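You operate a simulated robot arm through the tools that you are given. There is no shell and no other tool. Be economical: measure what you need, move in short steps, check, and stop when the job is done.

The job below is to be done with a simulated two-armed robot. You get a single attempt, and the scene is never put back.

## Task
Open the drawer of the long table, put the nozzle ring marked "bean" from the top of the long steel table in the inside of the drawer of the long table, then shut the drawer. Put the purple filling lump from the top of the long steel table in the red tub there. Take the white scoop and leave it on the loading shelf of the front loader. Take the blue brush from the top of the long steel table and leave it on the deck past the end of the arm. Stack the cup labelled "taste" from the top of the long steel table on top of the cup labelled "keep". Any order will do.

It is judged by the outcome, as a careful person would: the job done as asked, and still so three seconds after it is handed in. It fails if anything else is knocked over, pushed out of place, dropped, spilled or broken.

## Robot
Two 7-joint arms with two-finger parallel grippers on one trunk, on a base that drives. Base frame: it is fixed to the floor where the robot stands at the start and does not move with it; the origin is under the middle of the robot, x ahead of it, y to its left, z up; the surface under the hand at the start is at about z = 0.83. Lengths are in m, angles in rad, forces in N, time in s.
The left shoulder is at the start at [0.056, 0.101, 1.034], the right one opposite. With the tool pointing down near the work surface each hand reaches from about 0.26 to 0.54 m from the robot's upright axis, wherever it stands, measured 20 degrees to its own side. Places, roughly: blue brush (7x7x9 cm) [1, 0.5, 0.9]; cup [1, 0.25, 0.75]; deck past the end of the arm (15x27 cm) [-3.62, 1.56, 0.7]; drawer of the long table [0.5, -0.1, 0.7]; filling lump [0.75, -0.5, 0.75]; inside of the drawer of the long table [0.6, -0.1, 0.7]; loading shelf of the front loader [-3.3, 1.4, 0.7]; nozzle ring [0.75, -0.5, 0.75]; red tub (22x17x9 cm) [0.9, 0, 0.9]; white scoop (6x17x10 cm) [0.7, -0.9, 0.9]. Payload 2.4 kg a hand.
The tool frame of a hand sits at the grasp point between the pads (the TCP): z along the fingers, y along the line on which they close. The tips reach 0.024 m beyond it. Largest opening 0.068 m; finger width 0.017, thickness 0.01; the body of the gripper, 0.04 by 0.07 m, starts 0.041 m behind the TCP.
Orientation is that of the tool frame in the base frame, as a unit quaternion [w, x, y, z]. With the fingers straight down and closing along the base's y, the tool's x points along the base's -x, its y along +y and its z along -z.

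## Interface
- The arms move only by the tool drive_tool. It takes "left_rows", "right_rows" or both (then of equal length, played together; a hand with none holds still); each is one flat list of numbers, 7 for each row, row after row: the shift along the tool's x, y, z in units of 20 mm (1.0 is 20 mm), then the turn, a rotation vector about the tool's x, y, z in units of 5 degrees (1.0 is 5 degrees), then the gripper command, from -1 (shut) to 1 (fully open), values between in proportion. In form: [dx, dy, dz, rx, ry, rz, claw, dx, dy, dz, rx, ry, rz, claw, ...]. A call has 1 to 10 rows; each row shifts and turns the commanded pose from where the row before left it, along the tool's axes as they then stand. A call with a number of a shift or a turn outside -1 to 1 is refused whole. Rows are played at 5 a second. More than 0.05 m and 0.15 rad between two rows, or a gripper value outside its range, and nothing of the call is played. A pose out of reach is approached as far as the arm can. The call stops where the force on the tool passes 40 N (or 10 N more than at its start, if that is more) or the arm is blocked; 0.2 s more then pass. The fingers move at their own pace (about 0.072 m/s each) and stop on an object; they squeeze with about 22 N. The grip force told is the motor's: it shows also when the fingers shut on nothing. Time passes only in rows, and 0.2 s behind the last, so rows that do not move let the fingers close. It gives the time, the measured TCP pose, the force on the tool (base axes), the opening and the grip force at its end, in the units of the frame above (readings bear some noise), with the torque about the TCP (base axes, N m) and any sound that the robot's microphone picked up.
- Cameras (640 x 400 px; columns grow to the right, rows downward): "scene" is now at [0.1305, -0.0154, 1.1667]; the picture's right is [-0.21, -0.98, 0.00], its down [-0.80, 0.17, -0.58] and it looks along [0.56, -0.12, -0.82] (base axes); focal length 214 px, centre (320, 200). "left" rides on the left gripper at [0.084, -0.011, -0.075] in its tool frame; the picture's right is [0.13, 0.99, 0.00], its down [-0.60, 0.08, -0.79] and it looks along [-0.79, 0.10, 0.61] (tool axes); focal length 251 px, centre (320, 200). "right" rides on the right gripper at [0.084, 0.011, -0.075] in its tool frame; the picture's right is [-0.13, 0.99, 0.00], its down [-0.60, -0.08, -0.79] and it looks along [-0.79, -0.10, 0.61] (tool axes); focal length 251 px, centre (320, 200). There is no depth. A picture from a camera that has moved, and an enlarged one, comes with that camera's place and axes in the base frame and with its lens.
- capture(camera): a new picture of that camera. It takes no simulated time.
- lift_body(by): slides the trunk up (or, below 0, down) by that many m; the arms and the scene camera ride with it, the base frame stays. It gives what a move gives, with no picture.
- steer(legs): drives the robot by 1 to 6 legs, each [ahead, left, turn to the left] in m, m and rad, along the robot's own axes; the way and the turn of a leg run together, so that a leg with both is an arc; at most 1.5 m and 3.142 rad a leg. The arms and the cameras ride along, it lands a little off, and it stops where it bumps. It gives what a move gives.
- head_to(pan, tilt): turns the head with the scene camera to pan (to the left, within 1.501 rad either way) and tilt (down, from -0.506 to 1.204), counted from straight ahead of the robot. It gives what a move gives.
- zoom(camera, box): a new picture of the part [left, top, right, bottom] of that camera's present view, enlarged. It takes no simulated time.
- sign_off(): hands the job in; it is judged then, once.

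Go step by step. Nothing tells you exact positions but the pictures and the camera data: compare them with the known pose of the tool, close in by small moves and look again before you grip or let go. The budget is 186 turns and 158 pictures, counting those below and the enlarged ones. Unless the task says otherwise, let go and move clear before handing in, and close with one line.

The tools are called after "Emit:" by a JSON object that holds its "method" and its "body". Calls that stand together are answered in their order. drive_tool: Moves the arms, as the interface text tells. Its arguments: {"type":"object","properties":{"left_rows":{"type":"array"},"right_rows":{"type":"array"}},"required":[]} The other tools are called the same way: lift_body (by) slides the trunk up or down; steer (legs) drives the base; head_to (pan, tilt) turns the head that bears the scene camera; capture (camera) takes a picture; zoom (camera, box) takes an enlarged picture of a part of a camera's view; sign_off () hands the job in.

At the start:

```text
time_s: 0.0
left_ee_pos: [0.3241, 0.0455, 1.0426]
left_ee_rot: [0.001, 0.0, 1.0, 0.0]
left_ft_force: [0.6, 0.3, 0.4]
left_wrist_torque: [0.02, 0.01, -0.04]
left_opening: 0.0679
left_grasp_force: 0.1
right_ee_pos: [0.3312, -0.2102, 1.0249]
right_ee_rot: [0.0, 0.0, 1.0, 0.0]
right_ft_force: [-0.5, 1.2, -0.3]
right_wrist_torque: [-0.03, -0.01, 0.01]
right_opening: 0.0678
right_grasp_force: 0.0
trunk travel left (down, up): [-0.25, 0.6]
robot x, y, heading: [-0.0021, -0.0017, 0.001]
head pan, tilt: [-0.211, 0.955]
```

scene: 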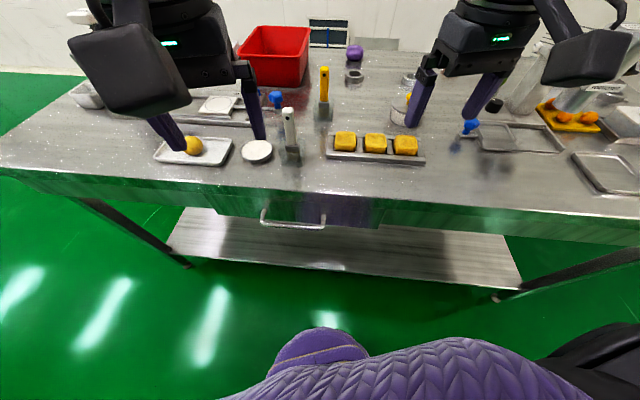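
right: 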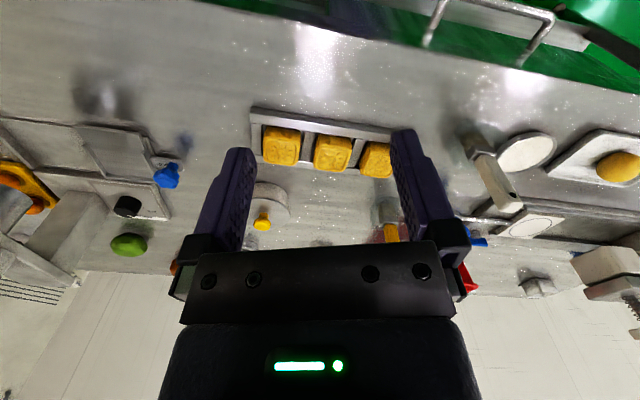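
left: 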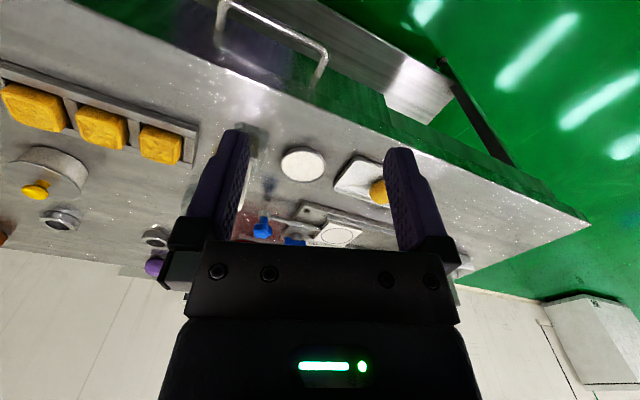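

I see the long steel table with a drawer handle, a red tub, yellow blocks, rings and cups. I'll look around with the head first.

Emit:
{"method": "head_to", "body": {"pan": 0.3, "tilt": 0.7}}

Emit:
{"method": "capture", "body": {"camera": "scene"}}

Emit:
{"method": "head_to", "body": {"pan": -0.6, "tilt": 0.7}}

Emit:
{"method": "capture", "body": {"camera": "scene"}}

```text
time_s: 0.9
left_ee_pos: [0.3234, 0.0458, 1.0429]
left_ee_rot: [0.0, 0.0, 1.0, 0.0]
left_ft_force: [0.8, -0.5, -0.3]
left_wrist_torque: [0.02, -0.01, 0.01]
left_opening: 0.0679
left_grasp_force: 0.1
right_ee_pos: [0.3321, -0.2113, 1.0265]
right_ee_rot: [0.0, 0.0, 1.0, 0.0]
right_ft_force: [0.0, -0.3, 0.1]
right_wrist_torque: [0.03, 0.0, 0.0]
right_opening: 0.068
right_grasp_force: 0.1
trunk travel left (down, up): [-0.25, 0.6]
robot x, y, heading: [0.001, -0.0011, -0.002]
head pan, tilt: [0.3, 0.7]
```

```text
154 pictures are left
camera scene: at [0.1409, 0.0248, 1.1868], right [0.29, -0.96, 0.0], down [-0.62, -0.19, -0.76], along [0.73, 0.23, -0.64], focal length 214 px, centre (320, 200)
```

scene: 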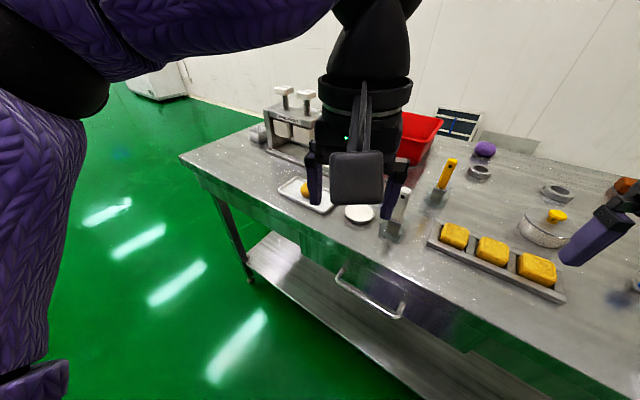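

```text
time_s: 2.1
left_ee_pos: [0.3234, 0.0468, 1.043]
left_ee_rot: [0.001, -0.001, 1.0, 0.0]
left_ft_force: [-0.4, -0.2, 0.1]
left_wrist_torque: [-0.01, -0.01, 0.01]
left_opening: 0.0679
left_grasp_force: 0.0
right_ee_pos: [0.3312, -0.2116, 1.0258]
right_ee_rot: [0.0, 0.001, 1.0, 0.0]
right_ft_force: [-0.2, 0.2, -0.6]
right_wrist_torque: [0.02, 0.01, 0.03]
right_opening: 0.068
right_grasp_force: 0.0
trunk travel left (down, up): [-0.25, 0.6]
robot x, y, heading: [-0.0008, 0.0, -0.003]
head pan, tilt: [-0.6, 0.7]
```

```text
153 pictures are left
camera scene: at [0.1299, -0.0482, 1.1869], right [-0.56, -0.83, 0.0], down [-0.53, 0.36, -0.76], along [0.63, -0.43, -0.64], focal length 214 px, centre (320, 200)
```

scene: 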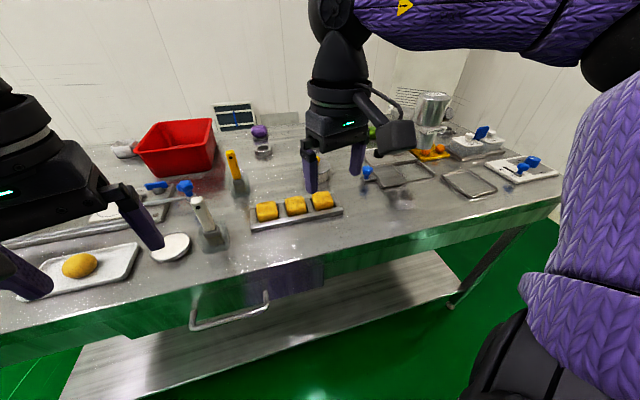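

The arms block much of the view, so I'll raise the trunk for an overview.

Emit:
{"method": "lift_body", "body": {"by": 0.35}}

Emit:
{"method": "head_to", "body": {"pan": 0.25, "tilt": 0.9}}

Emit:
{"method": "capture", "body": {"camera": "scene"}}

Emit:
{"method": "head_to", "body": {"pan": -0.5, "tilt": 0.8}}

Emit:
{"method": "capture", "body": {"camera": "scene"}}

Emit:
{"method": "capture", "body": {"camera": "right"}}

Emit:
{"method": "capture", "body": {"camera": "left"}}

```text
time_s: 5.6
left_ee_pos: [0.3244, 0.046, 1.3925]
left_ee_rot: [0.001, -0.002, 1.0, 0.0]
left_ft_force: [0.7, -0.4, 0.1]
left_wrist_torque: [0.0, 0.01, -0.04]
left_opening: 0.068
left_grasp_force: 0.0
right_ee_pos: [0.3304, -0.2102, 1.3754]
right_ee_rot: [0.0, -0.001, 1.0, 0.0]
right_ft_force: [0.6, -0.4, 0.2]
right_wrist_torque: [0.01, -0.03, 0.02]
right_opening: 0.0681
right_grasp_force: 0.1
trunk travel left (down, up): [-0.6, 0.25]
robot x, y, heading: [-0.0016, -0.0001, -0.0]
head pan, tilt: [-0.6, 0.7]
```

```text
time_s: 6.7
left_ee_pos: [0.3227, 0.0469, 1.3921]
left_ee_rot: [0.001, -0.001, 1.0, 0.001]
left_ft_force: [0.6, 1.2, -0.4]
left_wrist_torque: [-0.02, -0.02, 0.02]
left_opening: 0.0681
left_grasp_force: 0.0
right_ee_pos: [0.3312, -0.2119, 1.3762]
right_ee_rot: [0.0, 0.0, 1.0, 0.0]
right_ft_force: [0.2, 0.4, 0.7]
right_wrist_torque: [0.01, 0.0, 0.0]
right_opening: 0.0683
right_grasp_force: 0.0
trunk travel left (down, up): [-0.6, 0.25]
robot x, y, heading: [0.0, 0.001, -0.001]
head pan, tilt: [0.25, 0.901]
```

```text
152 pictures are left
camera scene: at [0.0873, 0.0183, 1.5231], right [0.25, -0.97, 0.0], down [-0.76, -0.19, -0.62], along [0.6, 0.15, -0.78], focal length 214 px, centre (320, 200)
```

scene: 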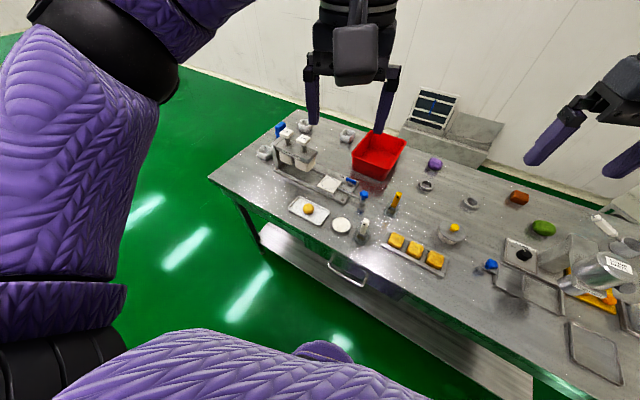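

```text
time_s: 7.8
left_ee_pos: [0.3236, 0.0458, 1.3931]
left_ee_rot: [0.0, -0.001, 1.0, 0.0]
left_ft_force: [0.1, 0.6, -0.7]
left_wrist_torque: [-0.01, 0.02, -0.02]
left_opening: 0.0681
left_grasp_force: 0.0
right_ee_pos: [0.3307, -0.211, 1.3755]
right_ee_rot: [-0.001, 0.0, 1.0, 0.0]
right_ft_force: [-0.3, 0.1, 0.9]
right_wrist_torque: [-0.04, -0.02, 0.02]
right_opening: 0.0683
right_grasp_force: 0.0
trunk travel left (down, up): [-0.6, 0.25]
robot x, y, heading: [0.0003, -0.0007, -0.001]
head pan, tilt: [-0.499, 0.799]
```

```text
151 pictures are left
camera scene: at [0.085, -0.0388, 1.531], right [-0.48, -0.88, 0.0], down [-0.63, 0.34, -0.7], along [0.61, -0.33, -0.72], focal length 214 px, centre (320, 200)
```

scene: 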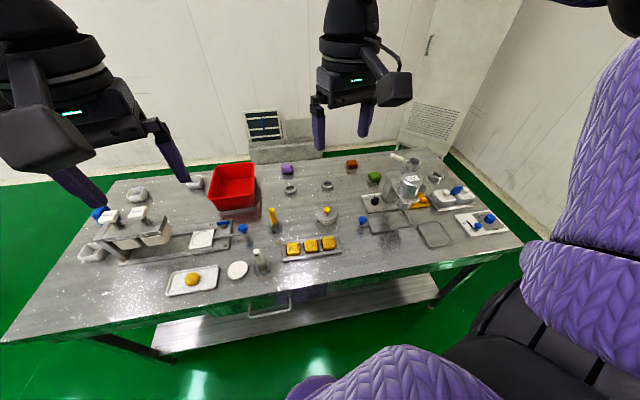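

```text
150 pictures are left
camera right: at [0.248, -0.2007, 1.4515], right [0.13, 0.99, 0.0], down [0.6, -0.08, 0.79], along [0.79, -0.1, -0.61], focal length 251 px, centre (320, 200)
```

right: 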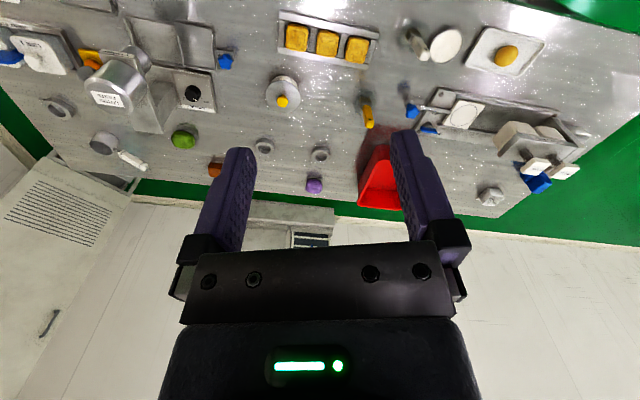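

```text
149 pictures are left
camera left: at [0.239, 0.0346, 1.4677], right [-0.13, 0.99, 0.0], down [0.6, 0.08, 0.79], along [0.79, 0.1, -0.61], focal length 251 px, centre (320, 200)
```

left: 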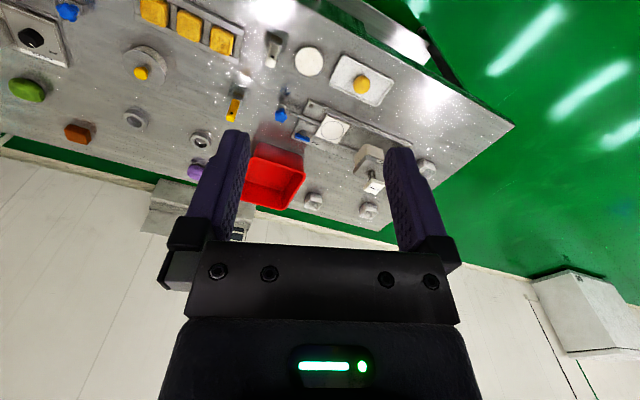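

I have a good overview; now enlarging areas to identify each object and its labels.

Emit:
{"method": "zoom", "body": {"camera": "scene", "box": [70, 140, 290, 280]}}

Emit:
{"method": "zoom", "body": {"camera": "scene", "box": [240, 140, 400, 240]}}

Emit:
{"method": "zoom", "body": {"camera": "scene", "box": [360, 140, 520, 240]}}

```text
2.86 times, centred on (180, 210) of scene
camera zoom: at [0.085, -0.0388, 1.531], right [-0.48, -0.88, 0.0], down [-0.63, 0.34, -0.7], along [0.61, -0.33, -0.72], focal length 613 px, centre (720, 171)
```

zoom: 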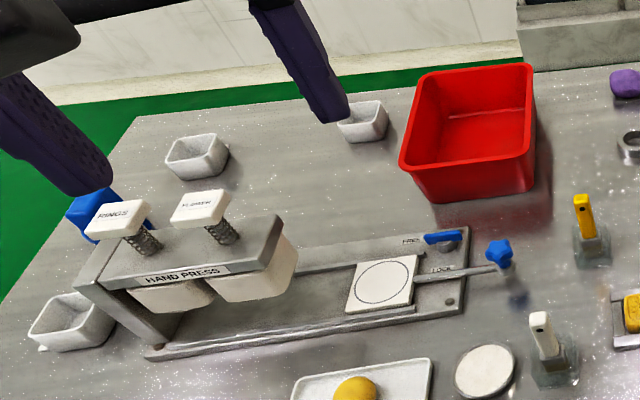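

```text
4.00 times, centred on (320, 190) of scene
camera zoom: at [0.085, -0.0388, 1.531], right [-0.48, -0.88, 0.0], down [-0.63, 0.34, -0.7], along [0.61, -0.33, -0.72], focal length 858 px, centre (320, 240)
```

zoom: 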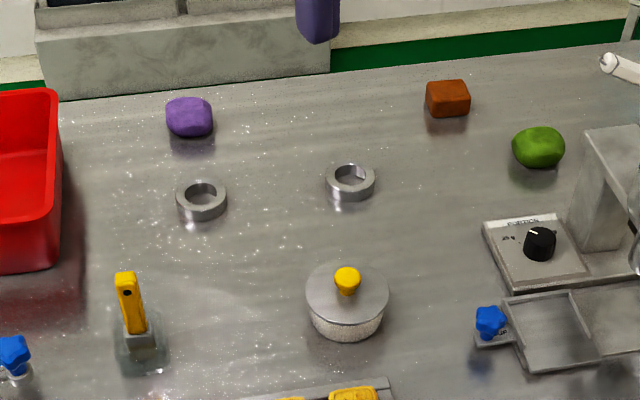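

```text
4.00 times, centred on (440, 190) of scene
camera zoom: at [0.085, -0.0388, 1.531], right [-0.48, -0.88, 0.0], down [-0.63, 0.34, -0.7], along [0.61, -0.33, -0.72], focal length 858 px, centre (-160, 240)
```

zoom: 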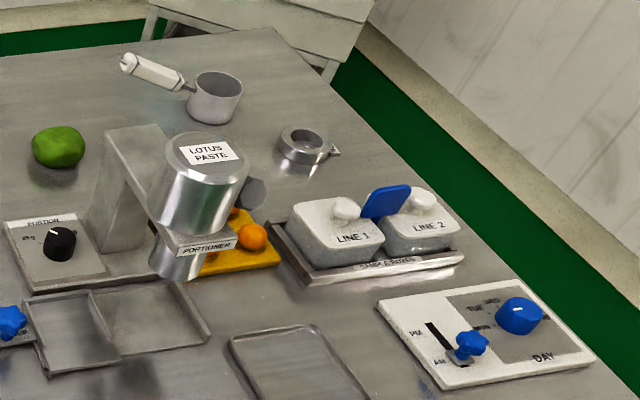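

Three rings, three small cups at the left; the table is yawed about -17°. Zooming the wrist views to read labels.

Emit:
{"method": "zoom", "body": {"camera": "right", "box": [240, 125, 336, 185]}}

Emit:
{"method": "zoom", "body": {"camera": "right", "box": [30, 80, 126, 140]}}

Emit:
{"method": "zoom", "body": {"camera": "left", "box": [290, 130, 450, 230]}}

Emit:
{"method": "zoom", "body": {"camera": "scene", "box": [275, 170, 345, 214]}}

```text
6.67 times, centred on (288, 155) of right
camera zoom: at [0.248, -0.2007, 1.4515], right [0.13, 0.99, 0.0], down [0.6, -0.08, 0.79], along [0.79, -0.1, -0.61], focal length 1676 px, centre (533, 500)
```

zoom: 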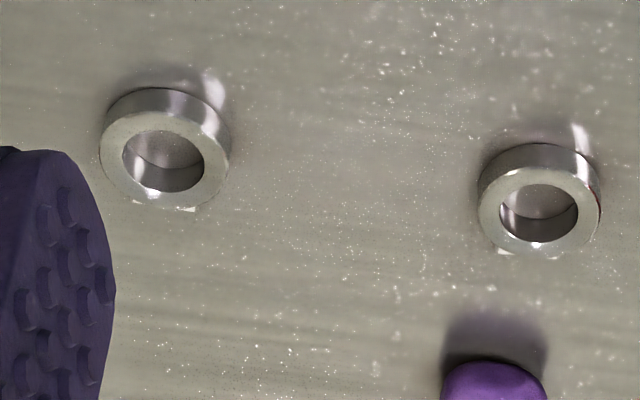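

```text
6.67 times, centred on (78, 110) of right
camera zoom: at [0.248, -0.2007, 1.4515], right [0.13, 0.99, 0.0], down [0.6, -0.08, 0.79], along [0.79, -0.1, -0.61], focal length 1676 px, centre (1933, 800)
```

zoom: 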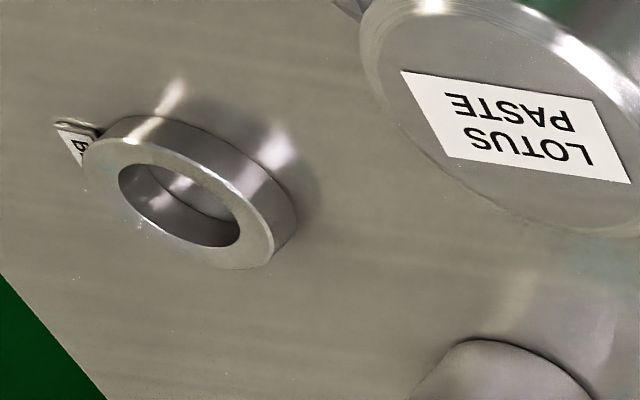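

```text
4.00 times, centred on (370, 180) of left
camera zoom: at [0.239, 0.0346, 1.4677], right [-0.13, 0.99, 0.0], down [0.6, 0.08, 0.79], along [0.79, 0.1, -0.61], focal length 1006 px, centre (120, 280)
```

zoom: 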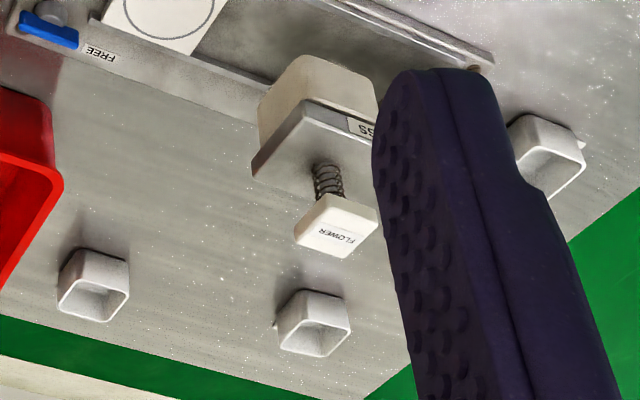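

```text
9.09 times, centred on (310, 192) of scene
camera zoom: at [0.085, -0.0388, 1.531], right [-0.48, -0.88, 0.0], down [-0.63, 0.34, -0.7], along [0.61, -0.33, -0.72], focal length 1950 px, centre (411, 273)
```

zoom: 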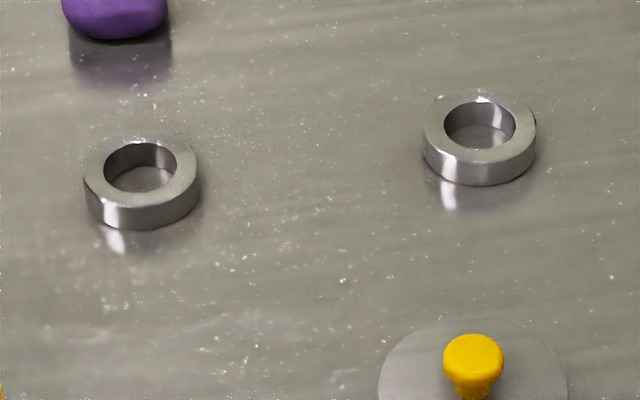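

The third ring has a visible tab with a letter. Zooming on it and looking at the cups' labels.

Emit:
{"method": "zoom", "body": {"camera": "scene", "box": [464, 165, 500, 188]}}

Emit:
{"method": "zoom", "body": {"camera": "scene", "box": [80, 175, 210, 265]}}

Emit:
{"method": "zoom", "body": {"camera": "right", "box": [25, 85, 73, 115]}}

```text
16.00 times, centred on (482, 176) of scene
camera zoom: at [0.085, -0.0388, 1.531], right [-0.48, -0.88, 0.0], down [-0.63, 0.34, -0.7], along [0.61, -0.33, -0.72], focal length 3432 px, centre (-2272, 576)
```

zoom: 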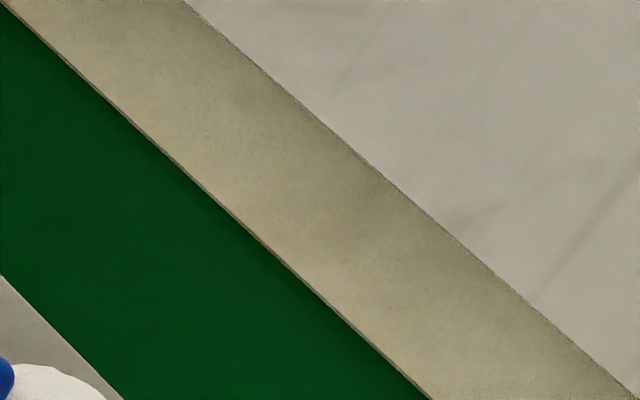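

```text
4.44 times, centred on (145, 220) of scene
camera zoom: at [0.085, -0.0388, 1.531], right [-0.48, -0.88, 0.0], down [-0.63, 0.34, -0.7], along [0.61, -0.33, -0.72], focal length 953 px, centre (1098, 111)
```

zoom: 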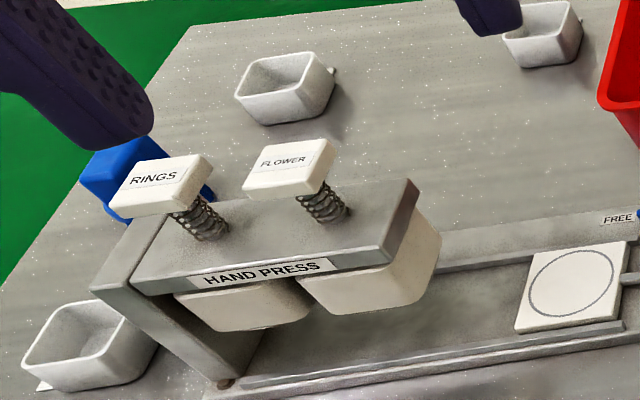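

```text
13.33 times, centred on (49, 100) of right
camera zoom: at [0.248, -0.2007, 1.4515], right [0.13, 0.99, 0.0], down [0.6, -0.08, 0.79], along [0.79, -0.1, -0.61], focal length 3352 px, centre (3933, 1533)
```

zoom: 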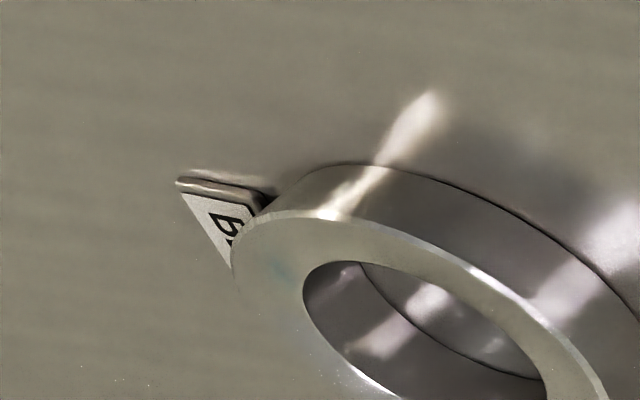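

I need to know how close the base can get to the table; looking straight down at my base after turning to face the table.

Emit:
{"method": "steer", "body": {"legs": [[0, 0, -0.305]]}}

Emit:
{"method": "head_to", "body": {"pan": 0.0, "tilt": 1.2}}

Emit:
{"method": "capture", "body": {"camera": "scene"}}

```text
time_s: 9.2
left_ee_pos: [0.3224, -0.0545, 1.3939]
left_ee_rot: [0.0, 0.152, 0.988, 0.0]
left_ft_force: [-0.2, 0.2, 0.1]
left_wrist_torque: [-0.01, 0.02, 0.02]
left_opening: 0.068
left_grasp_force: 0.0
right_ee_pos: [0.252, -0.3015, 1.375]
right_ee_rot: [0.0, 0.153, 0.988, 0.001]
right_ft_force: [0.4, 0.0, 0.7]
right_wrist_torque: [-0.01, -0.01, 0.02]
right_opening: 0.0679
right_grasp_force: 0.1
trunk travel left (down, up): [-0.6, 0.25]
robot x, y, heading: [-0.0002, -0.0041, -0.308]
head pan, tilt: [-0.499, 0.799]
```

```text
time_s: 10.2
left_ee_pos: [0.3227, -0.0536, 1.3932]
left_ee_rot: [0.0, 0.152, 0.988, 0.0]
left_ft_force: [-0.5, -0.1, -0.3]
left_wrist_torque: [-0.01, -0.01, -0.04]
left_opening: 0.0678
left_grasp_force: 0.0
right_ee_pos: [0.2519, -0.3003, 1.3757]
right_ee_rot: [0.0, 0.153, 0.988, -0.001]
right_ft_force: [0.3, 0.4, -0.8]
right_wrist_torque: [0.01, -0.02, 0.01]
right_opening: 0.0679
right_grasp_force: 0.0
trunk travel left (down, up): [-0.6, 0.25]
robot x, y, heading: [-0.0003, -0.001, -0.304]
head pan, tilt: [0.0, 1.201]
```

```text
138 pictures are left
camera scene: at [0.0668, -0.0215, 1.5033], right [-0.3, -0.95, 0.0], down [-0.89, 0.28, -0.36], along [0.35, -0.11, -0.93], focal length 214 px, centre (320, 200)
```

scene: 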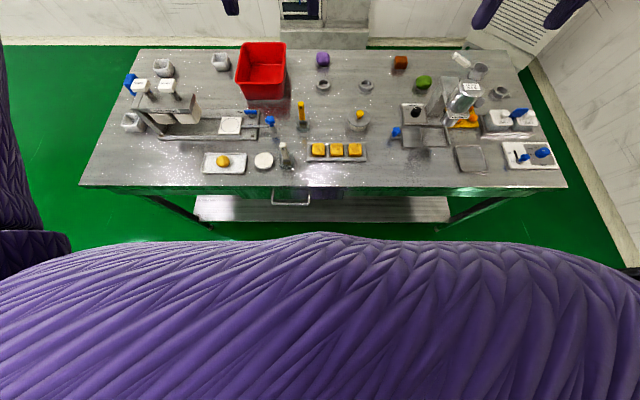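

Now squarely facing the table with a clear overview. I'll test arm reach with a 45° forward-tilted tool up here in free space.

Emit:
{"method": "drive_tool", "body": {"right_rows": [0, 0, 0, 0, -1, 0, 1, 0, 0, 0, 0, -1, 0, 1, 0, 0, 0, 0, -1, 0, 1, 0, 0, 0, 0, -1, 0, 1, 0, 0, 0, 0, -1, 0, 1, 0, 0, 0, 0, -1, 0, 1, 0, 0, 0, 0, -1, 0, 1, 0, 0, 0, 0, -1, 0, 1, 0, 0, 0, 0, -1, 0, 1]}}

Emit:
{"method": "drive_tool", "body": {"right_rows": [-1, 0, 1, 0, 0, 0, 1, -1, 0, 1, 0, 0, 0, 1, -1, 0, 1, 0, 0, 0, 1, -1, 0, 1, 0, 0, 0, 1, -1, 0, 1, 0, 0, 0, 1, -1, 0, 1, 0, 0, 0, 1, -1, 0, 1, 0, 0, 0, 1, -1, 0, 1, 0, 0, 0, 1, -1, 0, 1, 0, 0, 0, 1, -1, 0, 1, 0, 0, 0, 1]}}

Emit:
{"method": "drive_tool", "body": {"right_rows": [-1, 0, 1, 0, 0, 0, 1, -1, 0, 1, 0, 0, 0, 1, -1, 0, 1, 0, 0, 0, 1, -1, 0, 1, 0, 0, 0, 1, -1, 0, 1, 0, 0, 0, 1]}}

```text
time_s: 12.2
left_ee_pos: [0.3226, -0.0529, 1.3935]
left_ee_rot: [0.0, 0.152, 0.988, 0.0]
left_ft_force: [-0.2, 0.4, -0.6]
left_wrist_torque: [0.04, -0.02, 0.01]
left_opening: 0.0684
left_grasp_force: 0.1
right_ee_pos: [0.2512, -0.3008, 1.3766]
right_ee_rot: [0.379, 0.141, 0.913, -0.059]
right_ft_force: [-0.4, 0.5, 0.6]
right_wrist_torque: [0.01, -0.03, 0.02]
right_opening: 0.0681
right_grasp_force: 0.1
trunk travel left (down, up): [-0.6, 0.25]
robot x, y, heading: [-0.0014, -0.0003, -0.304]
head pan, tilt: [0.0, 1.201]
```

```text
time_s: 14.3
left_ee_pos: [0.3234, -0.0538, 1.3937]
left_ee_rot: [0.001, 0.152, 0.988, -0.001]
left_ft_force: [0.6, -1.1, -0.3]
left_wrist_torque: [-0.01, -0.02, -0.01]
left_opening: 0.0679
left_grasp_force: 0.1
right_ee_pos: [0.4619, -0.3801, 1.3707]
right_ee_rot: [0.378, 0.141, 0.913, -0.059]
right_ft_force: [0.4, -0.6, 0.1]
right_wrist_torque: [-0.01, -0.05, 0.0]
right_opening: 0.0681
right_grasp_force: 0.1
right hand out of reach, approached as far as the arm can: row 8, 9, 10
trunk travel left (down, up): [-0.6, 0.25]
robot x, y, heading: [0.0025, -0.0038, -0.305]
head pan, tilt: [0.0, 1.201]
```

```text
time_s: 15.6
left_ee_pos: [0.3231, -0.0528, 1.3921]
left_ee_rot: [0.001, 0.152, 0.988, 0.0]
left_ft_force: [0.1, 0.1, 0.3]
left_wrist_torque: [0.0, 0.02, 0.0]
left_opening: 0.0679
left_grasp_force: 0.0
right_ee_pos: [0.462, -0.3975, 1.3621]
right_ee_rot: [0.379, 0.141, 0.913, -0.058]
right_ft_force: [0.1, 0.1, 0.3]
right_wrist_torque: [-0.02, -0.01, 0.04]
right_opening: 0.068
right_grasp_force: 0.1
right hand out of reach, approached as far as the arm can: row 1, 2, 3, 4, 5
trunk travel left (down, up): [-0.6, 0.25]
robot x, y, heading: [0.0008, 0.0035, -0.305]
head pan, tilt: [0.0, 1.201]
```

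At 45° tilt the reach is about 0.56 m ahead. Testing a horizontal hand.

Emit:
{"method": "drive_tool", "body": {"right_rows": [1, 0, -1, 0, 0, 0, 1, 1, 0, -1, 0, -1, 0, 1, 0, 0, 0, 0, -1, 0, 1, 0, 0, 0, 0, -1, 0, 1, 0, 0, 0, 0, -1, 0, 1, 0, 0, 0, 0, -1, 0, 1, 0, 0, 0, 0, -1, 0, 1, 0, 0, 0, 0, -1, 0, 1, 0, 0, 0, 0, -1, 0, 1, 0, 0, 0, 0, -1, 0, 1]}}

Emit:
{"method": "drive_tool", "body": {"right_rows": [0, 0.5, 1, 0, 0, 0, 1, 0, 0.5, 1, 0, 0, 0, 1, 0, 0.5, 1, 0, 0, 0, 1, 0, 0.5, 1, 0, 0, 0, 1, 0, 0.5, 1, 0, 0, 0, 1, 0, 0.5, 1, 0, 0, 0, 1, 0, 0.5, 1, 0, 0, 0, 1, 0, 0.5, 1, 0, 0, 0, 1, 0, 0.5, 1, 0, 0, 0, 1, 0, 0, 1, 0, 0, 0, 1]}}

```text
time_s: 17.8
left_ee_pos: [0.3221, -0.0535, 1.3936]
left_ee_rot: [0.0, 0.151, 0.988, 0.0]
left_ft_force: [0.6, 0.5, -0.1]
left_wrist_torque: [0.01, 0.01, -0.01]
left_opening: 0.0683
left_grasp_force: 0.1
right_ee_pos: [0.398, -0.3894, 1.445]
right_ee_rot: [0.694, 0.109, 0.703, -0.108]
right_ft_force: [-0.5, 0.6, -0.2]
right_wrist_torque: [0.02, 0.02, 0.0]
right_opening: 0.0679
right_grasp_force: 0.1
right hand out of reach, approached as far as the arm can: row 8, 9, 10
trunk travel left (down, up): [-0.6, 0.25]
robot x, y, heading: [0.0003, -0.0004, -0.307]
head pan, tilt: [0.0, 1.201]
```

```text
time_s: 19.9
left_ee_pos: [0.3213, -0.0546, 1.3937]
left_ee_rot: [0.001, 0.152, 0.988, 0.0]
left_ft_force: [-0.5, -0.5, -0.6]
left_wrist_torque: [0.03, 0.01, 0.04]
left_opening: 0.068
left_grasp_force: 0.0
right_ee_pos: [0.5101, -0.3716, 1.4556]
right_ee_rot: [0.697, 0.109, 0.7, -0.109]
right_ft_force: [-0.2, -0.1, 0.0]
right_wrist_torque: [-0.02, -0.02, 0.01]
right_opening: 0.068
right_grasp_force: 0.0
right hand out of reach, approached as far as the arm can: row 1, 3, 6, 7, 8, 9, 10
trunk travel left (down, up): [-0.6, 0.25]
robot x, y, heading: [0.0031, -0.0025, -0.303]
head pan, tilt: [0.0, 1.201]
```

The wall is about 1.3 m behind the table, so I can work from the back and ends later. First the drawer: back up, restore the right arm, and turn the left hand horizontal with vertical closing for the handle bar.

Emit:
{"method": "steer", "body": {"legs": [[-0.25, 0, 0]]}}

Emit:
{"method": "drive_tool", "body": {"right_rows": [0, 0, -1, 0, 1, 0, 1, 0, 0, -1, 0, 1, 0, 1, 0, 0, -1, 0, 1, 0, 1, 0, 0, -1, 0, 1, 0, 1, 0, 0, -1, 0, 1, 0, 1, 0, 0, -1, 0, 1, 0, 1, 0, 0, -1, 0, 1, 0, 1, 0, 0, -1, 0, 1, 0, 1], "left_rows": [0, 0, 0, -0.9238, -0.9238, 0.9238, 1, 0, 0, 0, -0.9238, -0.9238, 0.9238, 1, 0, 0, 0, -0.9238, -0.9238, 0.9238, 1, 0, 0, 0, -0.9238, -0.9238, 0.9238, 1, 0, 0, 0, -0.9238, -0.9238, 0.9238, 1, 0, 0, 0, -0.9238, -0.9238, 0.9238, 1, 0, 0, 0, -0.9238, -0.9238, 0.9238, 1, 0, 0, 0, -0.9238, -0.9238, 0.9238, 1]}}

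Emit:
{"method": "drive_tool", "body": {"right_rows": [0, 0, 0, 0, 1, 0, 1, 0, 0, 0, 0, 1, 0, 1, 0, 0, 0, 0, 1, 0, 1, 0, 0, 0, 0, 1, 0, 1, 0, 0, 0, 0, 1, 0, 1, 0, 0, 0, 0, 1, 0, 1, 0, 0, 0, 0, 1, 0, 1, 0, 0, 0, 0, 1, 0, 1], "left_rows": [0, 0, 0, -0.9238, -0.9238, 0.9238, 1, 0, 0, 0, -0.9238, -0.9238, 0.9238, 1, 0, 0, 0, -0.9238, -0.9238, 0.9238, 1, 0, 0, 0, -0.9238, -0.9238, 0.9238, 1, 0, 0, 0, -0.9238, -0.9238, 0.9238, 1, 0, 0, 0, -0.9238, -0.9238, 0.9238, 1, 0, 0, 0, -0.9238, -0.9238, 0.9238, 1, 0, 0, 0, 0, 0, 0, 1]}}

Emit:
{"method": "capture", "body": {"camera": "left"}}

```text
time_s: 21.8
left_ee_pos: [0.0834, 0.0236, 1.3933]
left_ee_rot: [0.001, 0.151, 0.988, 0.001]
left_ft_force: [-0.4, 0.2, 0.1]
left_wrist_torque: [-0.02, 0.01, 0.03]
left_opening: 0.0684
left_grasp_force: 0.0
right_ee_pos: [0.272, -0.2947, 1.4545]
right_ee_rot: [0.698, 0.108, 0.7, -0.107]
right_ft_force: [0.0, 0.6, -0.6]
right_wrist_torque: [0.0, 0.04, -0.02]
right_opening: 0.068
right_grasp_force: 0.1
trunk travel left (down, up): [-0.6, 0.25]
robot x, y, heading: [-0.2376, 0.0755, -0.308]
head pan, tilt: [0.0, 1.201]
```

```text
time_s: 23.6
left_ee_pos: [0.0856, 0.023, 1.3922]
left_ee_rot: [0.35, 0.431, 0.791, 0.257]
left_ft_force: [0.4, -0.3, 0.2]
left_wrist_torque: [-0.02, -0.01, 0.04]
left_opening: 0.0679
left_grasp_force: 0.1
right_ee_pos: [0.1308, -0.2518, 1.5027]
right_ee_rot: [0.417, 0.138, 0.896, -0.064]
right_ft_force: [-1.4, -0.5, 0.2]
right_wrist_torque: [-0.01, 0.01, -0.01]
right_opening: 0.068
right_grasp_force: 0.0
trunk travel left (down, up): [-0.6, 0.25]
robot x, y, heading: [-0.2395, 0.0741, -0.304]
head pan, tilt: [0.0, 1.201]
```

```text
time_s: 25.4
left_ee_pos: [0.0928, 0.0082, 1.3945]
left_ee_rot: [0.57, 0.568, 0.417, 0.421]
left_ft_force: [0.8, -0.5, 0.5]
left_wrist_torque: [0.01, 0.0, 0.0]
left_opening: 0.0679
left_grasp_force: 0.1
left hand out of reach, approached as far as the arm can: row 6, 7
right_ee_pos: [0.0636, -0.3045, 1.4842]
right_ee_rot: [0.085, 0.152, 0.985, -0.014]
right_ft_force: [-0.6, -0.7, -0.4]
right_wrist_torque: [0.01, 0.01, 0.0]
right_opening: 0.0679
right_grasp_force: 0.1
right hand out of reach, approached as far as the arm can: row 4, 5, 6, 7, 8
trunk travel left (down, up): [-0.6, 0.25]
robot x, y, heading: [-0.2388, 0.0764, -0.306]
head pan, tilt: [0.0, 1.201]
```

```text
137 pictures are left
camera left: at [0.0455, 0.1106, 1.3826], right [0.04, 0.12, 0.99], down [-0.94, -0.34, 0.08], along [0.35, -0.93, 0.1], focal length 251 px, centre (320, 200)
```

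left: 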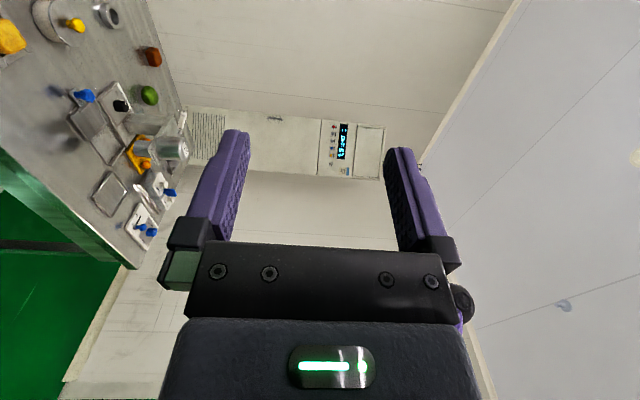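

The left hand is level, closing vertically. Lowering the trunk to handle height.

Emit:
{"method": "lift_body", "body": {"by": -0.6}}

Emit:
{"method": "drive_tool", "body": {"left_rows": [1, -1, 0, 0, 0, 0, 1, 1, -1, 0, 0, 0, 0, 1, 1, -1, 0, 0, 0, 0, 1, 1, -1, 0, 0, 0, 0, 1]}}

Emit:
{"method": "head_to", "body": {"pan": 0.1, "tilt": 0.5}}

Emit:
{"method": "capture", "body": {"camera": "scene"}}

Emit:
{"method": "capture", "body": {"camera": "left"}}

```text
refused: -0.6 is not a number from -0.4 to 0.4
```

```text
time_s: 26.4
left_ee_pos: [0.1332, 0.0687, 1.3101]
left_ee_rot: [0.571, 0.569, 0.418, 0.419]
left_ft_force: [-0.8, 0.0, -0.1]
left_wrist_torque: [0.01, -0.01, 0.0]
left_opening: 0.0683
left_grasp_force: 0.1
left hand out of reach, approached as far as the arm can: row 1, 2, 3
right_ee_pos: [0.0653, -0.3039, 1.4843]
right_ee_rot: [0.084, 0.151, 0.985, -0.013]
right_ft_force: [-0.4, 0.8, -0.9]
right_wrist_torque: [-0.01, 0.02, -0.01]
right_opening: 0.068
right_grasp_force: 0.0
trunk travel left (down, up): [-0.6, 0.25]
robot x, y, heading: [-0.2414, 0.0757, -0.304]
head pan, tilt: [0.0, 1.201]
```

```text
time_s: 27.4
left_ee_pos: [0.1343, 0.0673, 1.3104]
left_ee_rot: [0.572, 0.569, 0.418, 0.418]
left_ft_force: [0.0, 0.3, -0.3]
left_wrist_torque: [0.01, -0.02, -0.01]
left_opening: 0.0681
left_grasp_force: 0.0
right_ee_pos: [0.0642, -0.3052, 1.4837]
right_ee_rot: [0.085, 0.152, 0.985, -0.013]
right_ft_force: [0.9, -0.1, 0.8]
right_wrist_torque: [-0.02, -0.01, 0.02]
right_opening: 0.0683
right_grasp_force: 0.1
trunk travel left (down, up): [-0.6, 0.25]
robot x, y, heading: [-0.2385, 0.0736, -0.308]
head pan, tilt: [0.099, 0.499]
```

```text
136 pictures are left
camera scene: at [-0.135, 0.052, 1.5569], right [-0.2, -0.98, 0.0], down [-0.47, 0.1, -0.88], along [0.86, -0.18, -0.48], focal length 214 px, centre (320, 200)
```

scene: 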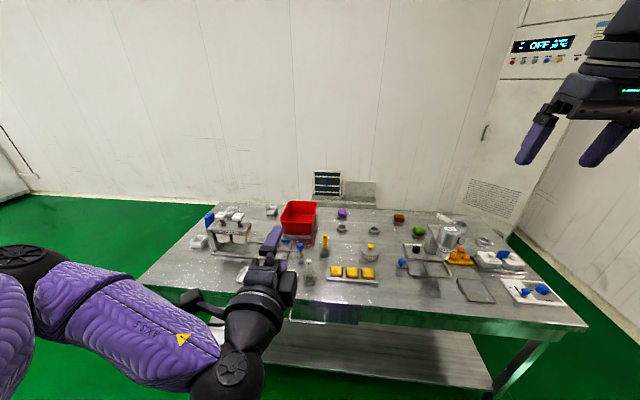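

```text
135 pictures are left
camera left: at [0.0865, 0.1681, 1.2992], right [0.04, 0.12, 0.99], down [-0.94, -0.34, 0.08], along [0.35, -0.93, 0.1], focal length 251 px, centre (320, 200)
```

left: 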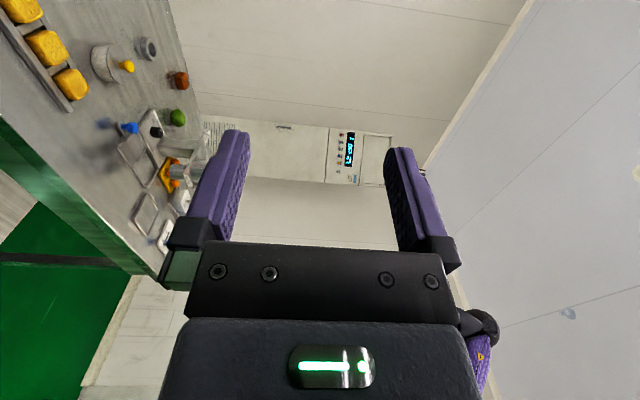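

Lowering in two steps.

Emit:
{"method": "lift_body", "body": {"by": -0.4}}

Emit:
{"method": "lift_body", "body": {"by": -0.2}}

Emit:
{"method": "head_to", "body": {"pan": 0.1, "tilt": 0.6}}

Emit:
{"method": "capture", "body": {"camera": "scene"}}

Emit:
{"method": "capture", "body": {"camera": "left"}}

```text
time_s: 31.3
left_ee_pos: [0.1561, 0.0589, 0.852]
left_ee_rot: [0.521, 0.615, 0.452, 0.383]
left_ft_force: [0.1, 0.3, -0.7]
left_wrist_torque: [0.0, -0.01, 0.0]
left_opening: 0.0682
left_grasp_force: 0.1
right_ee_pos: [0.0636, -0.305, 1.0842]
right_ee_rot: [0.085, 0.151, 0.985, -0.014]
right_ft_force: [-0.3, 0.6, -0.4]
right_wrist_torque: [0.02, -0.01, 0.03]
right_opening: 0.0682
right_grasp_force: 0.1
trunk travel left (down, up): [-0.2, 0.65]
robot x, y, heading: [-0.2382, 0.0722, -0.308]
head pan, tilt: [0.099, 0.499]
```

```text
time_s: 33.4
left_ee_pos: [0.1691, 0.0527, 0.5861]
left_ee_rot: [0.455, 0.665, 0.488, 0.334]
left_ft_force: [0.3, -1.0, -0.2]
left_wrist_torque: [0.01, -0.04, 0.01]
left_opening: 0.0681
left_grasp_force: 0.1
right_ee_pos: [0.0633, -0.3041, 0.8833]
right_ee_rot: [0.085, 0.152, 0.985, -0.013]
right_ft_force: [-1.1, 0.4, -0.4]
right_wrist_torque: [0.0, 0.01, 0.01]
right_opening: 0.0678
right_grasp_force: 0.2
trunk travel left (down, up): [0.0, 0.85]
robot x, y, heading: [-0.2349, 0.0782, -0.308]
head pan, tilt: [0.099, 0.499]
```

```text
time_s: 34.1
left_ee_pos: [0.1702, 0.0545, 0.5855]
left_ee_rot: [0.456, 0.665, 0.488, 0.335]
left_ft_force: [0.5, 0.7, -0.6]
left_wrist_torque: [0.02, -0.02, -0.02]
left_opening: 0.0679
left_grasp_force: 0.1
right_ee_pos: [0.0654, -0.3038, 0.8841]
right_ee_rot: [0.084, 0.152, 0.985, -0.013]
right_ft_force: [-0.2, -0.8, -0.6]
right_wrist_torque: [-0.03, 0.02, 0.03]
right_opening: 0.0679
right_grasp_force: 0.1
trunk travel left (down, up): [0.0, 0.85]
robot x, y, heading: [-0.2362, 0.0737, -0.302]
head pan, tilt: [0.099, 0.6]
```

```text
134 pictures are left
camera scene: at [-0.0184, 0.015, 0.9372], right [-0.2, -0.98, 0.0], down [-0.55, 0.12, -0.83], along [0.81, -0.17, -0.56], focal length 214 px, centre (320, 200)
```

scene: 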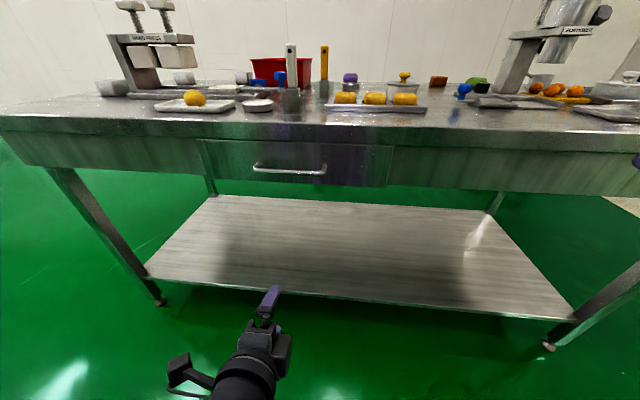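

```text
133 pictures are left
camera left: at [0.1234, 0.1552, 0.6026], right [0.38, 0.02, 0.92], down [-0.86, -0.36, 0.36], along [0.34, -0.93, -0.13], focal length 251 px, centre (320, 200)
```

left: 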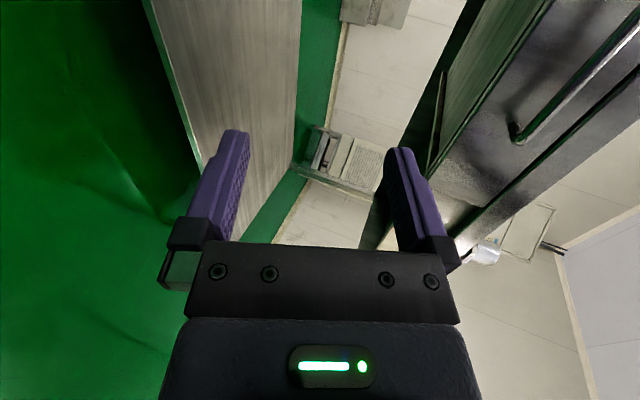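

The handle bar is at about n=0.355 ahead, z≈0.746. Raising the trunk a bit since the left arm was at its limit.

Emit:
{"method": "lift_body", "body": {"by": 0.15}}

```text
time_s: 35.9
left_ee_pos: [0.1692, 0.0542, 0.7358]
left_ee_rot: [0.454, 0.665, 0.489, 0.334]
left_ft_force: [0.1, 0.2, -0.1]
left_wrist_torque: [0.01, -0.01, 0.01]
left_opening: 0.0679
left_grasp_force: 0.0
right_ee_pos: [0.065, -0.3044, 1.0338]
right_ee_rot: [0.085, 0.151, 0.985, -0.013]
right_ft_force: [0.0, 0.4, -0.2]
right_wrist_torque: [0.0, -0.03, -0.01]
right_opening: 0.0678
right_grasp_force: 0.1
trunk travel left (down, up): [-0.15, 0.7]
robot x, y, heading: [-0.2347, 0.0747, -0.3]
head pan, tilt: [0.099, 0.6]
```

Emit:
{"method": "drive_tool", "body": {"left_rows": [0, 0, 0, -1, 0, 0, 1, 0, 0, 0.5, -1, 0, 0, 1, 0, 0, 0.5, -1, 0, 0, 1, 0, 0.2, 0.5, -1, 0, 0, 1, 0, 0.2, 0, -0.25, 0, 0, 1]}}

Emit:
{"method": "capture", "body": {"camera": "left"}}

Emit:
{"method": "capture", "body": {"camera": "scene"}}

```text
time_s: 37.1
left_ee_pos: [0.1984, 0.0445, 0.7384]
left_ee_rot: [0.57, 0.57, 0.418, 0.419]
left_ft_force: [0.8, 0.9, -0.3]
left_wrist_torque: [-0.01, 0.01, -0.01]
left_opening: 0.068
left_grasp_force: 0.0
right_ee_pos: [0.0641, -0.3051, 1.0339]
right_ee_rot: [0.086, 0.151, 0.985, -0.013]
right_ft_force: [0.2, -0.7, -0.6]
right_wrist_torque: [-0.01, 0.02, -0.01]
right_opening: 0.0679
right_grasp_force: 0.0
trunk travel left (down, up): [-0.15, 0.7]
robot x, y, heading: [-0.238, 0.074, -0.308]
head pan, tilt: [0.099, 0.6]
```

```text
132 pictures are left
camera left: at [0.1511, 0.1465, 0.7265], right [0.04, 0.12, 0.99], down [-0.94, -0.34, 0.08], along [0.35, -0.93, 0.1], focal length 251 px, centre (320, 200)
```

left: 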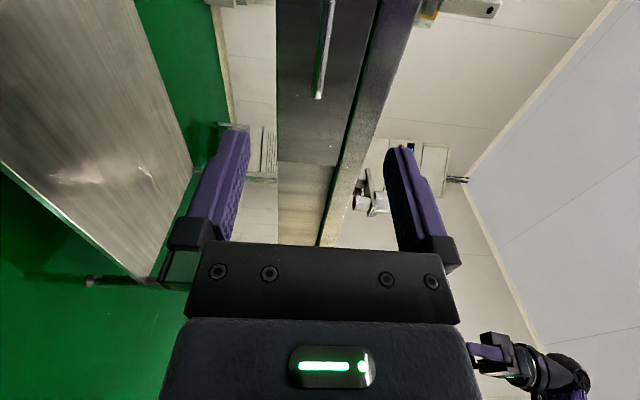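

```text
131 pictures are left
camera scene: at [-0.0683, 0.0308, 1.0934], right [-0.2, -0.98, 0.0], down [-0.55, 0.12, -0.82], along [0.81, -0.17, -0.57], focal length 214 px, centre (320, 200)
```

scene: 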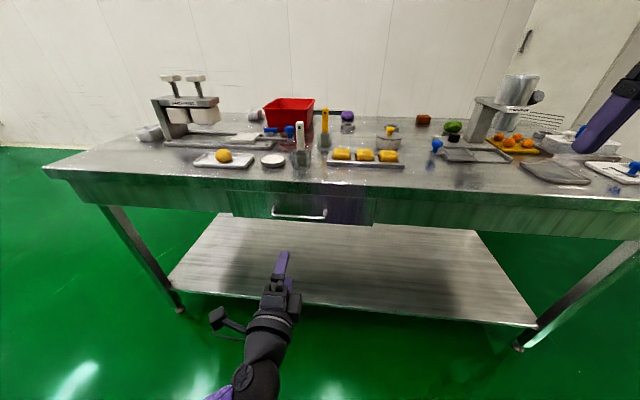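

The hand is aligned with the bar height (≈0.74). Driving forward most of the way.

Emit:
{"method": "steer", "body": {"legs": [[0.145, 0, 0]]}}

Emit:
{"method": "capture", "body": {"camera": "left"}}

Emit:
{"method": "capture", "body": {"camera": "scene"}}

```text
time_s: 38.4
left_ee_pos: [0.3375, 0.0018, 0.7375]
left_ee_rot: [0.569, 0.57, 0.419, 0.419]
left_ft_force: [-0.2, -0.2, -0.5]
left_wrist_torque: [0.01, 0.01, -0.02]
left_opening: 0.0681
left_grasp_force: 0.0
right_ee_pos: [0.2029, -0.3479, 1.0329]
right_ee_rot: [0.085, 0.151, 0.985, -0.014]
right_ft_force: [-0.3, 0.2, -0.1]
right_wrist_torque: [-0.02, 0.0, 0.03]
right_opening: 0.0682
right_grasp_force: 0.0
trunk travel left (down, up): [-0.15, 0.7]
robot x, y, heading: [-0.0979, 0.0312, -0.304]
head pan, tilt: [0.099, 0.6]
```

```text
130 pictures are left
camera left: at [0.2894, 0.1031, 0.7266], right [0.04, 0.12, 0.99], down [-0.94, -0.34, 0.08], along [0.35, -0.93, 0.1], focal length 251 px, centre (320, 200)
```

left: 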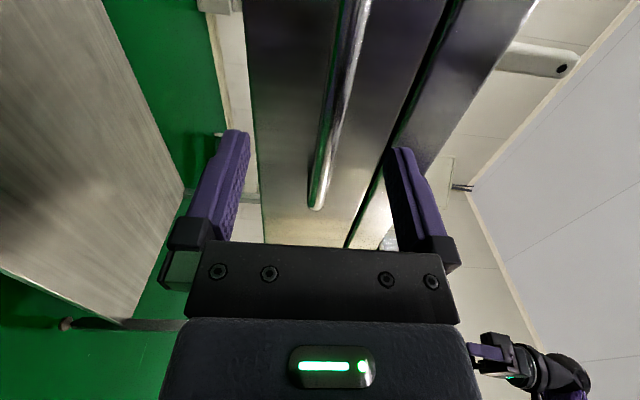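

```text
129 pictures are left
camera scene: at [0.0701, -0.0128, 1.0934], right [-0.2, -0.98, 0.0], down [-0.55, 0.12, -0.82], along [0.81, -0.17, -0.57], focal length 214 px, centre (320, 200)
```

scene: 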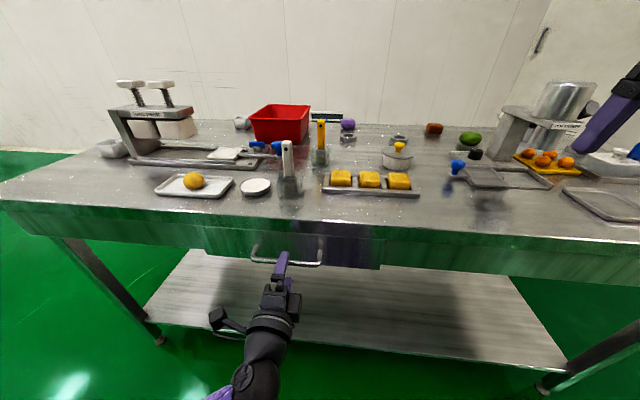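

Aligned; advancing 3 cm with the arm and looking.

Emit:
{"method": "drive_tool", "body": {"left_rows": [0, 0, 0.8, 0, 0, 0, 1, 0, 0, 0.8, 0, 0, 0, 1]}}

Emit:
{"method": "capture", "body": {"camera": "left"}}

```text
time_s: 39.0
left_ee_pos: [0.367, -0.0085, 0.7382]
left_ee_rot: [0.569, 0.57, 0.419, 0.419]
left_ft_force: [-0.1, 0.2, 0.3]
left_wrist_torque: [0.0, 0.0, 0.02]
left_opening: 0.0681
left_grasp_force: 0.1
right_ee_pos: [0.2025, -0.349, 1.0348]
right_ee_rot: [0.086, 0.152, 0.985, -0.013]
right_ft_force: [-0.5, -0.2, 0.2]
right_wrist_torque: [0.03, -0.01, -0.01]
right_opening: 0.0682
right_grasp_force: 0.0
trunk travel left (down, up): [-0.15, 0.7]
robot x, y, heading: [-0.1001, 0.0307, -0.303]
head pan, tilt: [0.099, 0.6]
```

```text
128 pictures are left
camera left: at [0.3201, 0.0935, 0.7267], right [0.04, 0.12, 0.99], down [-0.94, -0.34, 0.08], along [0.35, -0.93, 0.1], focal length 251 px, centre (320, 200)
```

left: 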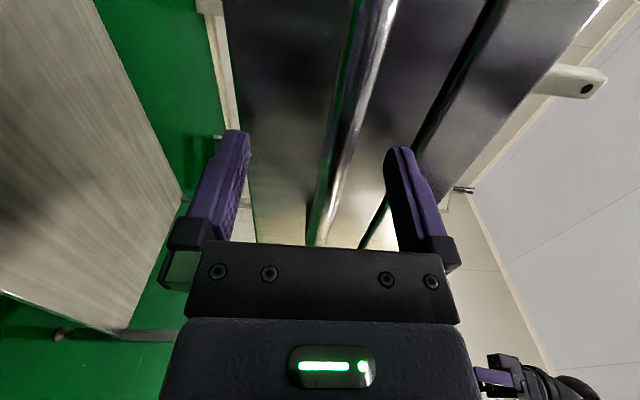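

The bar sits between the pads. Closing.

Emit:
{"method": "drive_tool", "body": {"left_rows": [0, 0, 0.1, 0, 0, 0, -1, 0, 0, 0, 0, 0, 0, -1, 0, 0, 0, 0, 0, 0, -1, 0, 0, 0, 0, 0, 0, -1]}}

```text
time_s: 40.0
left_ee_pos: [0.3685, -0.0089, 0.7418]
left_ee_rot: [0.572, 0.567, 0.417, 0.42]
left_ft_force: [1.8, 2.1, 37.8]
left_wrist_torque: [-0.03, 0.19, -0.2]
left_opening: 0.0114
left_grasp_force: 32.5
right_ee_pos: [0.2013, -0.3489, 1.0344]
right_ee_rot: [0.086, 0.151, 0.985, -0.013]
right_ft_force: [-0.5, -0.4, 0.3]
right_wrist_torque: [-0.01, 0.01, 0.02]
right_opening: 0.0679
right_grasp_force: 0.0
trunk travel left (down, up): [-0.15, 0.7]
robot x, y, heading: [-0.0987, 0.0335, -0.305]
head pan, tilt: [0.099, 0.6]
```

Gripped the bar (1.1 cm). Relieving the vertical load, then pulling with a few rows.

Emit:
{"method": "drive_tool", "body": {"left_rows": [0, 0.3, 0, 0, 0, 0, -1, 0, 0, -0.5, 0, 0, 0, -1, 0, 0, -0.5, 0, 0, 0, -1, 0, 0, -0.5, 0, 0, 0, -1]}}

```text
time_s: 41.0
left_ee_pos: [0.3402, 0.0001, 0.7421]
left_ee_rot: [0.568, 0.572, 0.419, 0.418]
left_ft_force: [-1.3, 0.3, -4.4]
left_wrist_torque: [-0.08, 0.0, -0.18]
left_opening: 0.0119
left_grasp_force: 32.2
right_ee_pos: [0.2043, -0.3486, 1.033]
right_ee_rot: [0.084, 0.151, 0.985, -0.014]
right_ft_force: [0.0, -0.6, -0.3]
right_wrist_torque: [0.02, 0.02, 0.04]
right_opening: 0.0682
right_grasp_force: 0.1
trunk travel left (down, up): [-0.15, 0.7]
robot x, y, heading: [-0.0994, 0.0295, -0.302]
head pan, tilt: [0.099, 0.6]
```

It slides. Pulling further by driving back 0.15 m.

Emit:
{"method": "steer", "body": {"legs": [[-0.15, 0, 0]]}}

Emit:
{"method": "capture", "body": {"camera": "scene"}}

```text
time_s: 42.4
left_ee_pos: [0.1964, 0.0473, 0.7421]
left_ee_rot: [0.568, 0.57, 0.42, 0.419]
left_ft_force: [1.2, 4.1, -26.2]
left_wrist_torque: [-0.08, -0.1, -0.25]
left_opening: 0.0118
left_grasp_force: 32.7
right_ee_pos: [0.0599, -0.3018, 1.0323]
right_ee_rot: [0.085, 0.151, 0.985, -0.013]
right_ft_force: [-0.4, -0.3, -0.4]
right_wrist_torque: [-0.04, 0.01, 0.01]
right_opening: 0.0682
right_grasp_force: 0.1
trunk travel left (down, up): [-0.15, 0.7]
robot x, y, heading: [-0.2438, 0.0773, -0.308]
head pan, tilt: [0.099, 0.6]
```

```text
127 pictures are left
camera scene: at [-0.0733, 0.0333, 1.0929], right [-0.2, -0.98, 0.0], down [-0.55, 0.11, -0.82], along [0.81, -0.17, -0.57], focal length 214 px, centre (320, 200)
```

scene: 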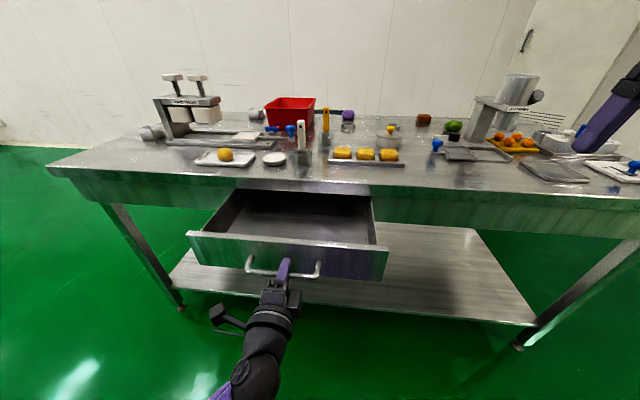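

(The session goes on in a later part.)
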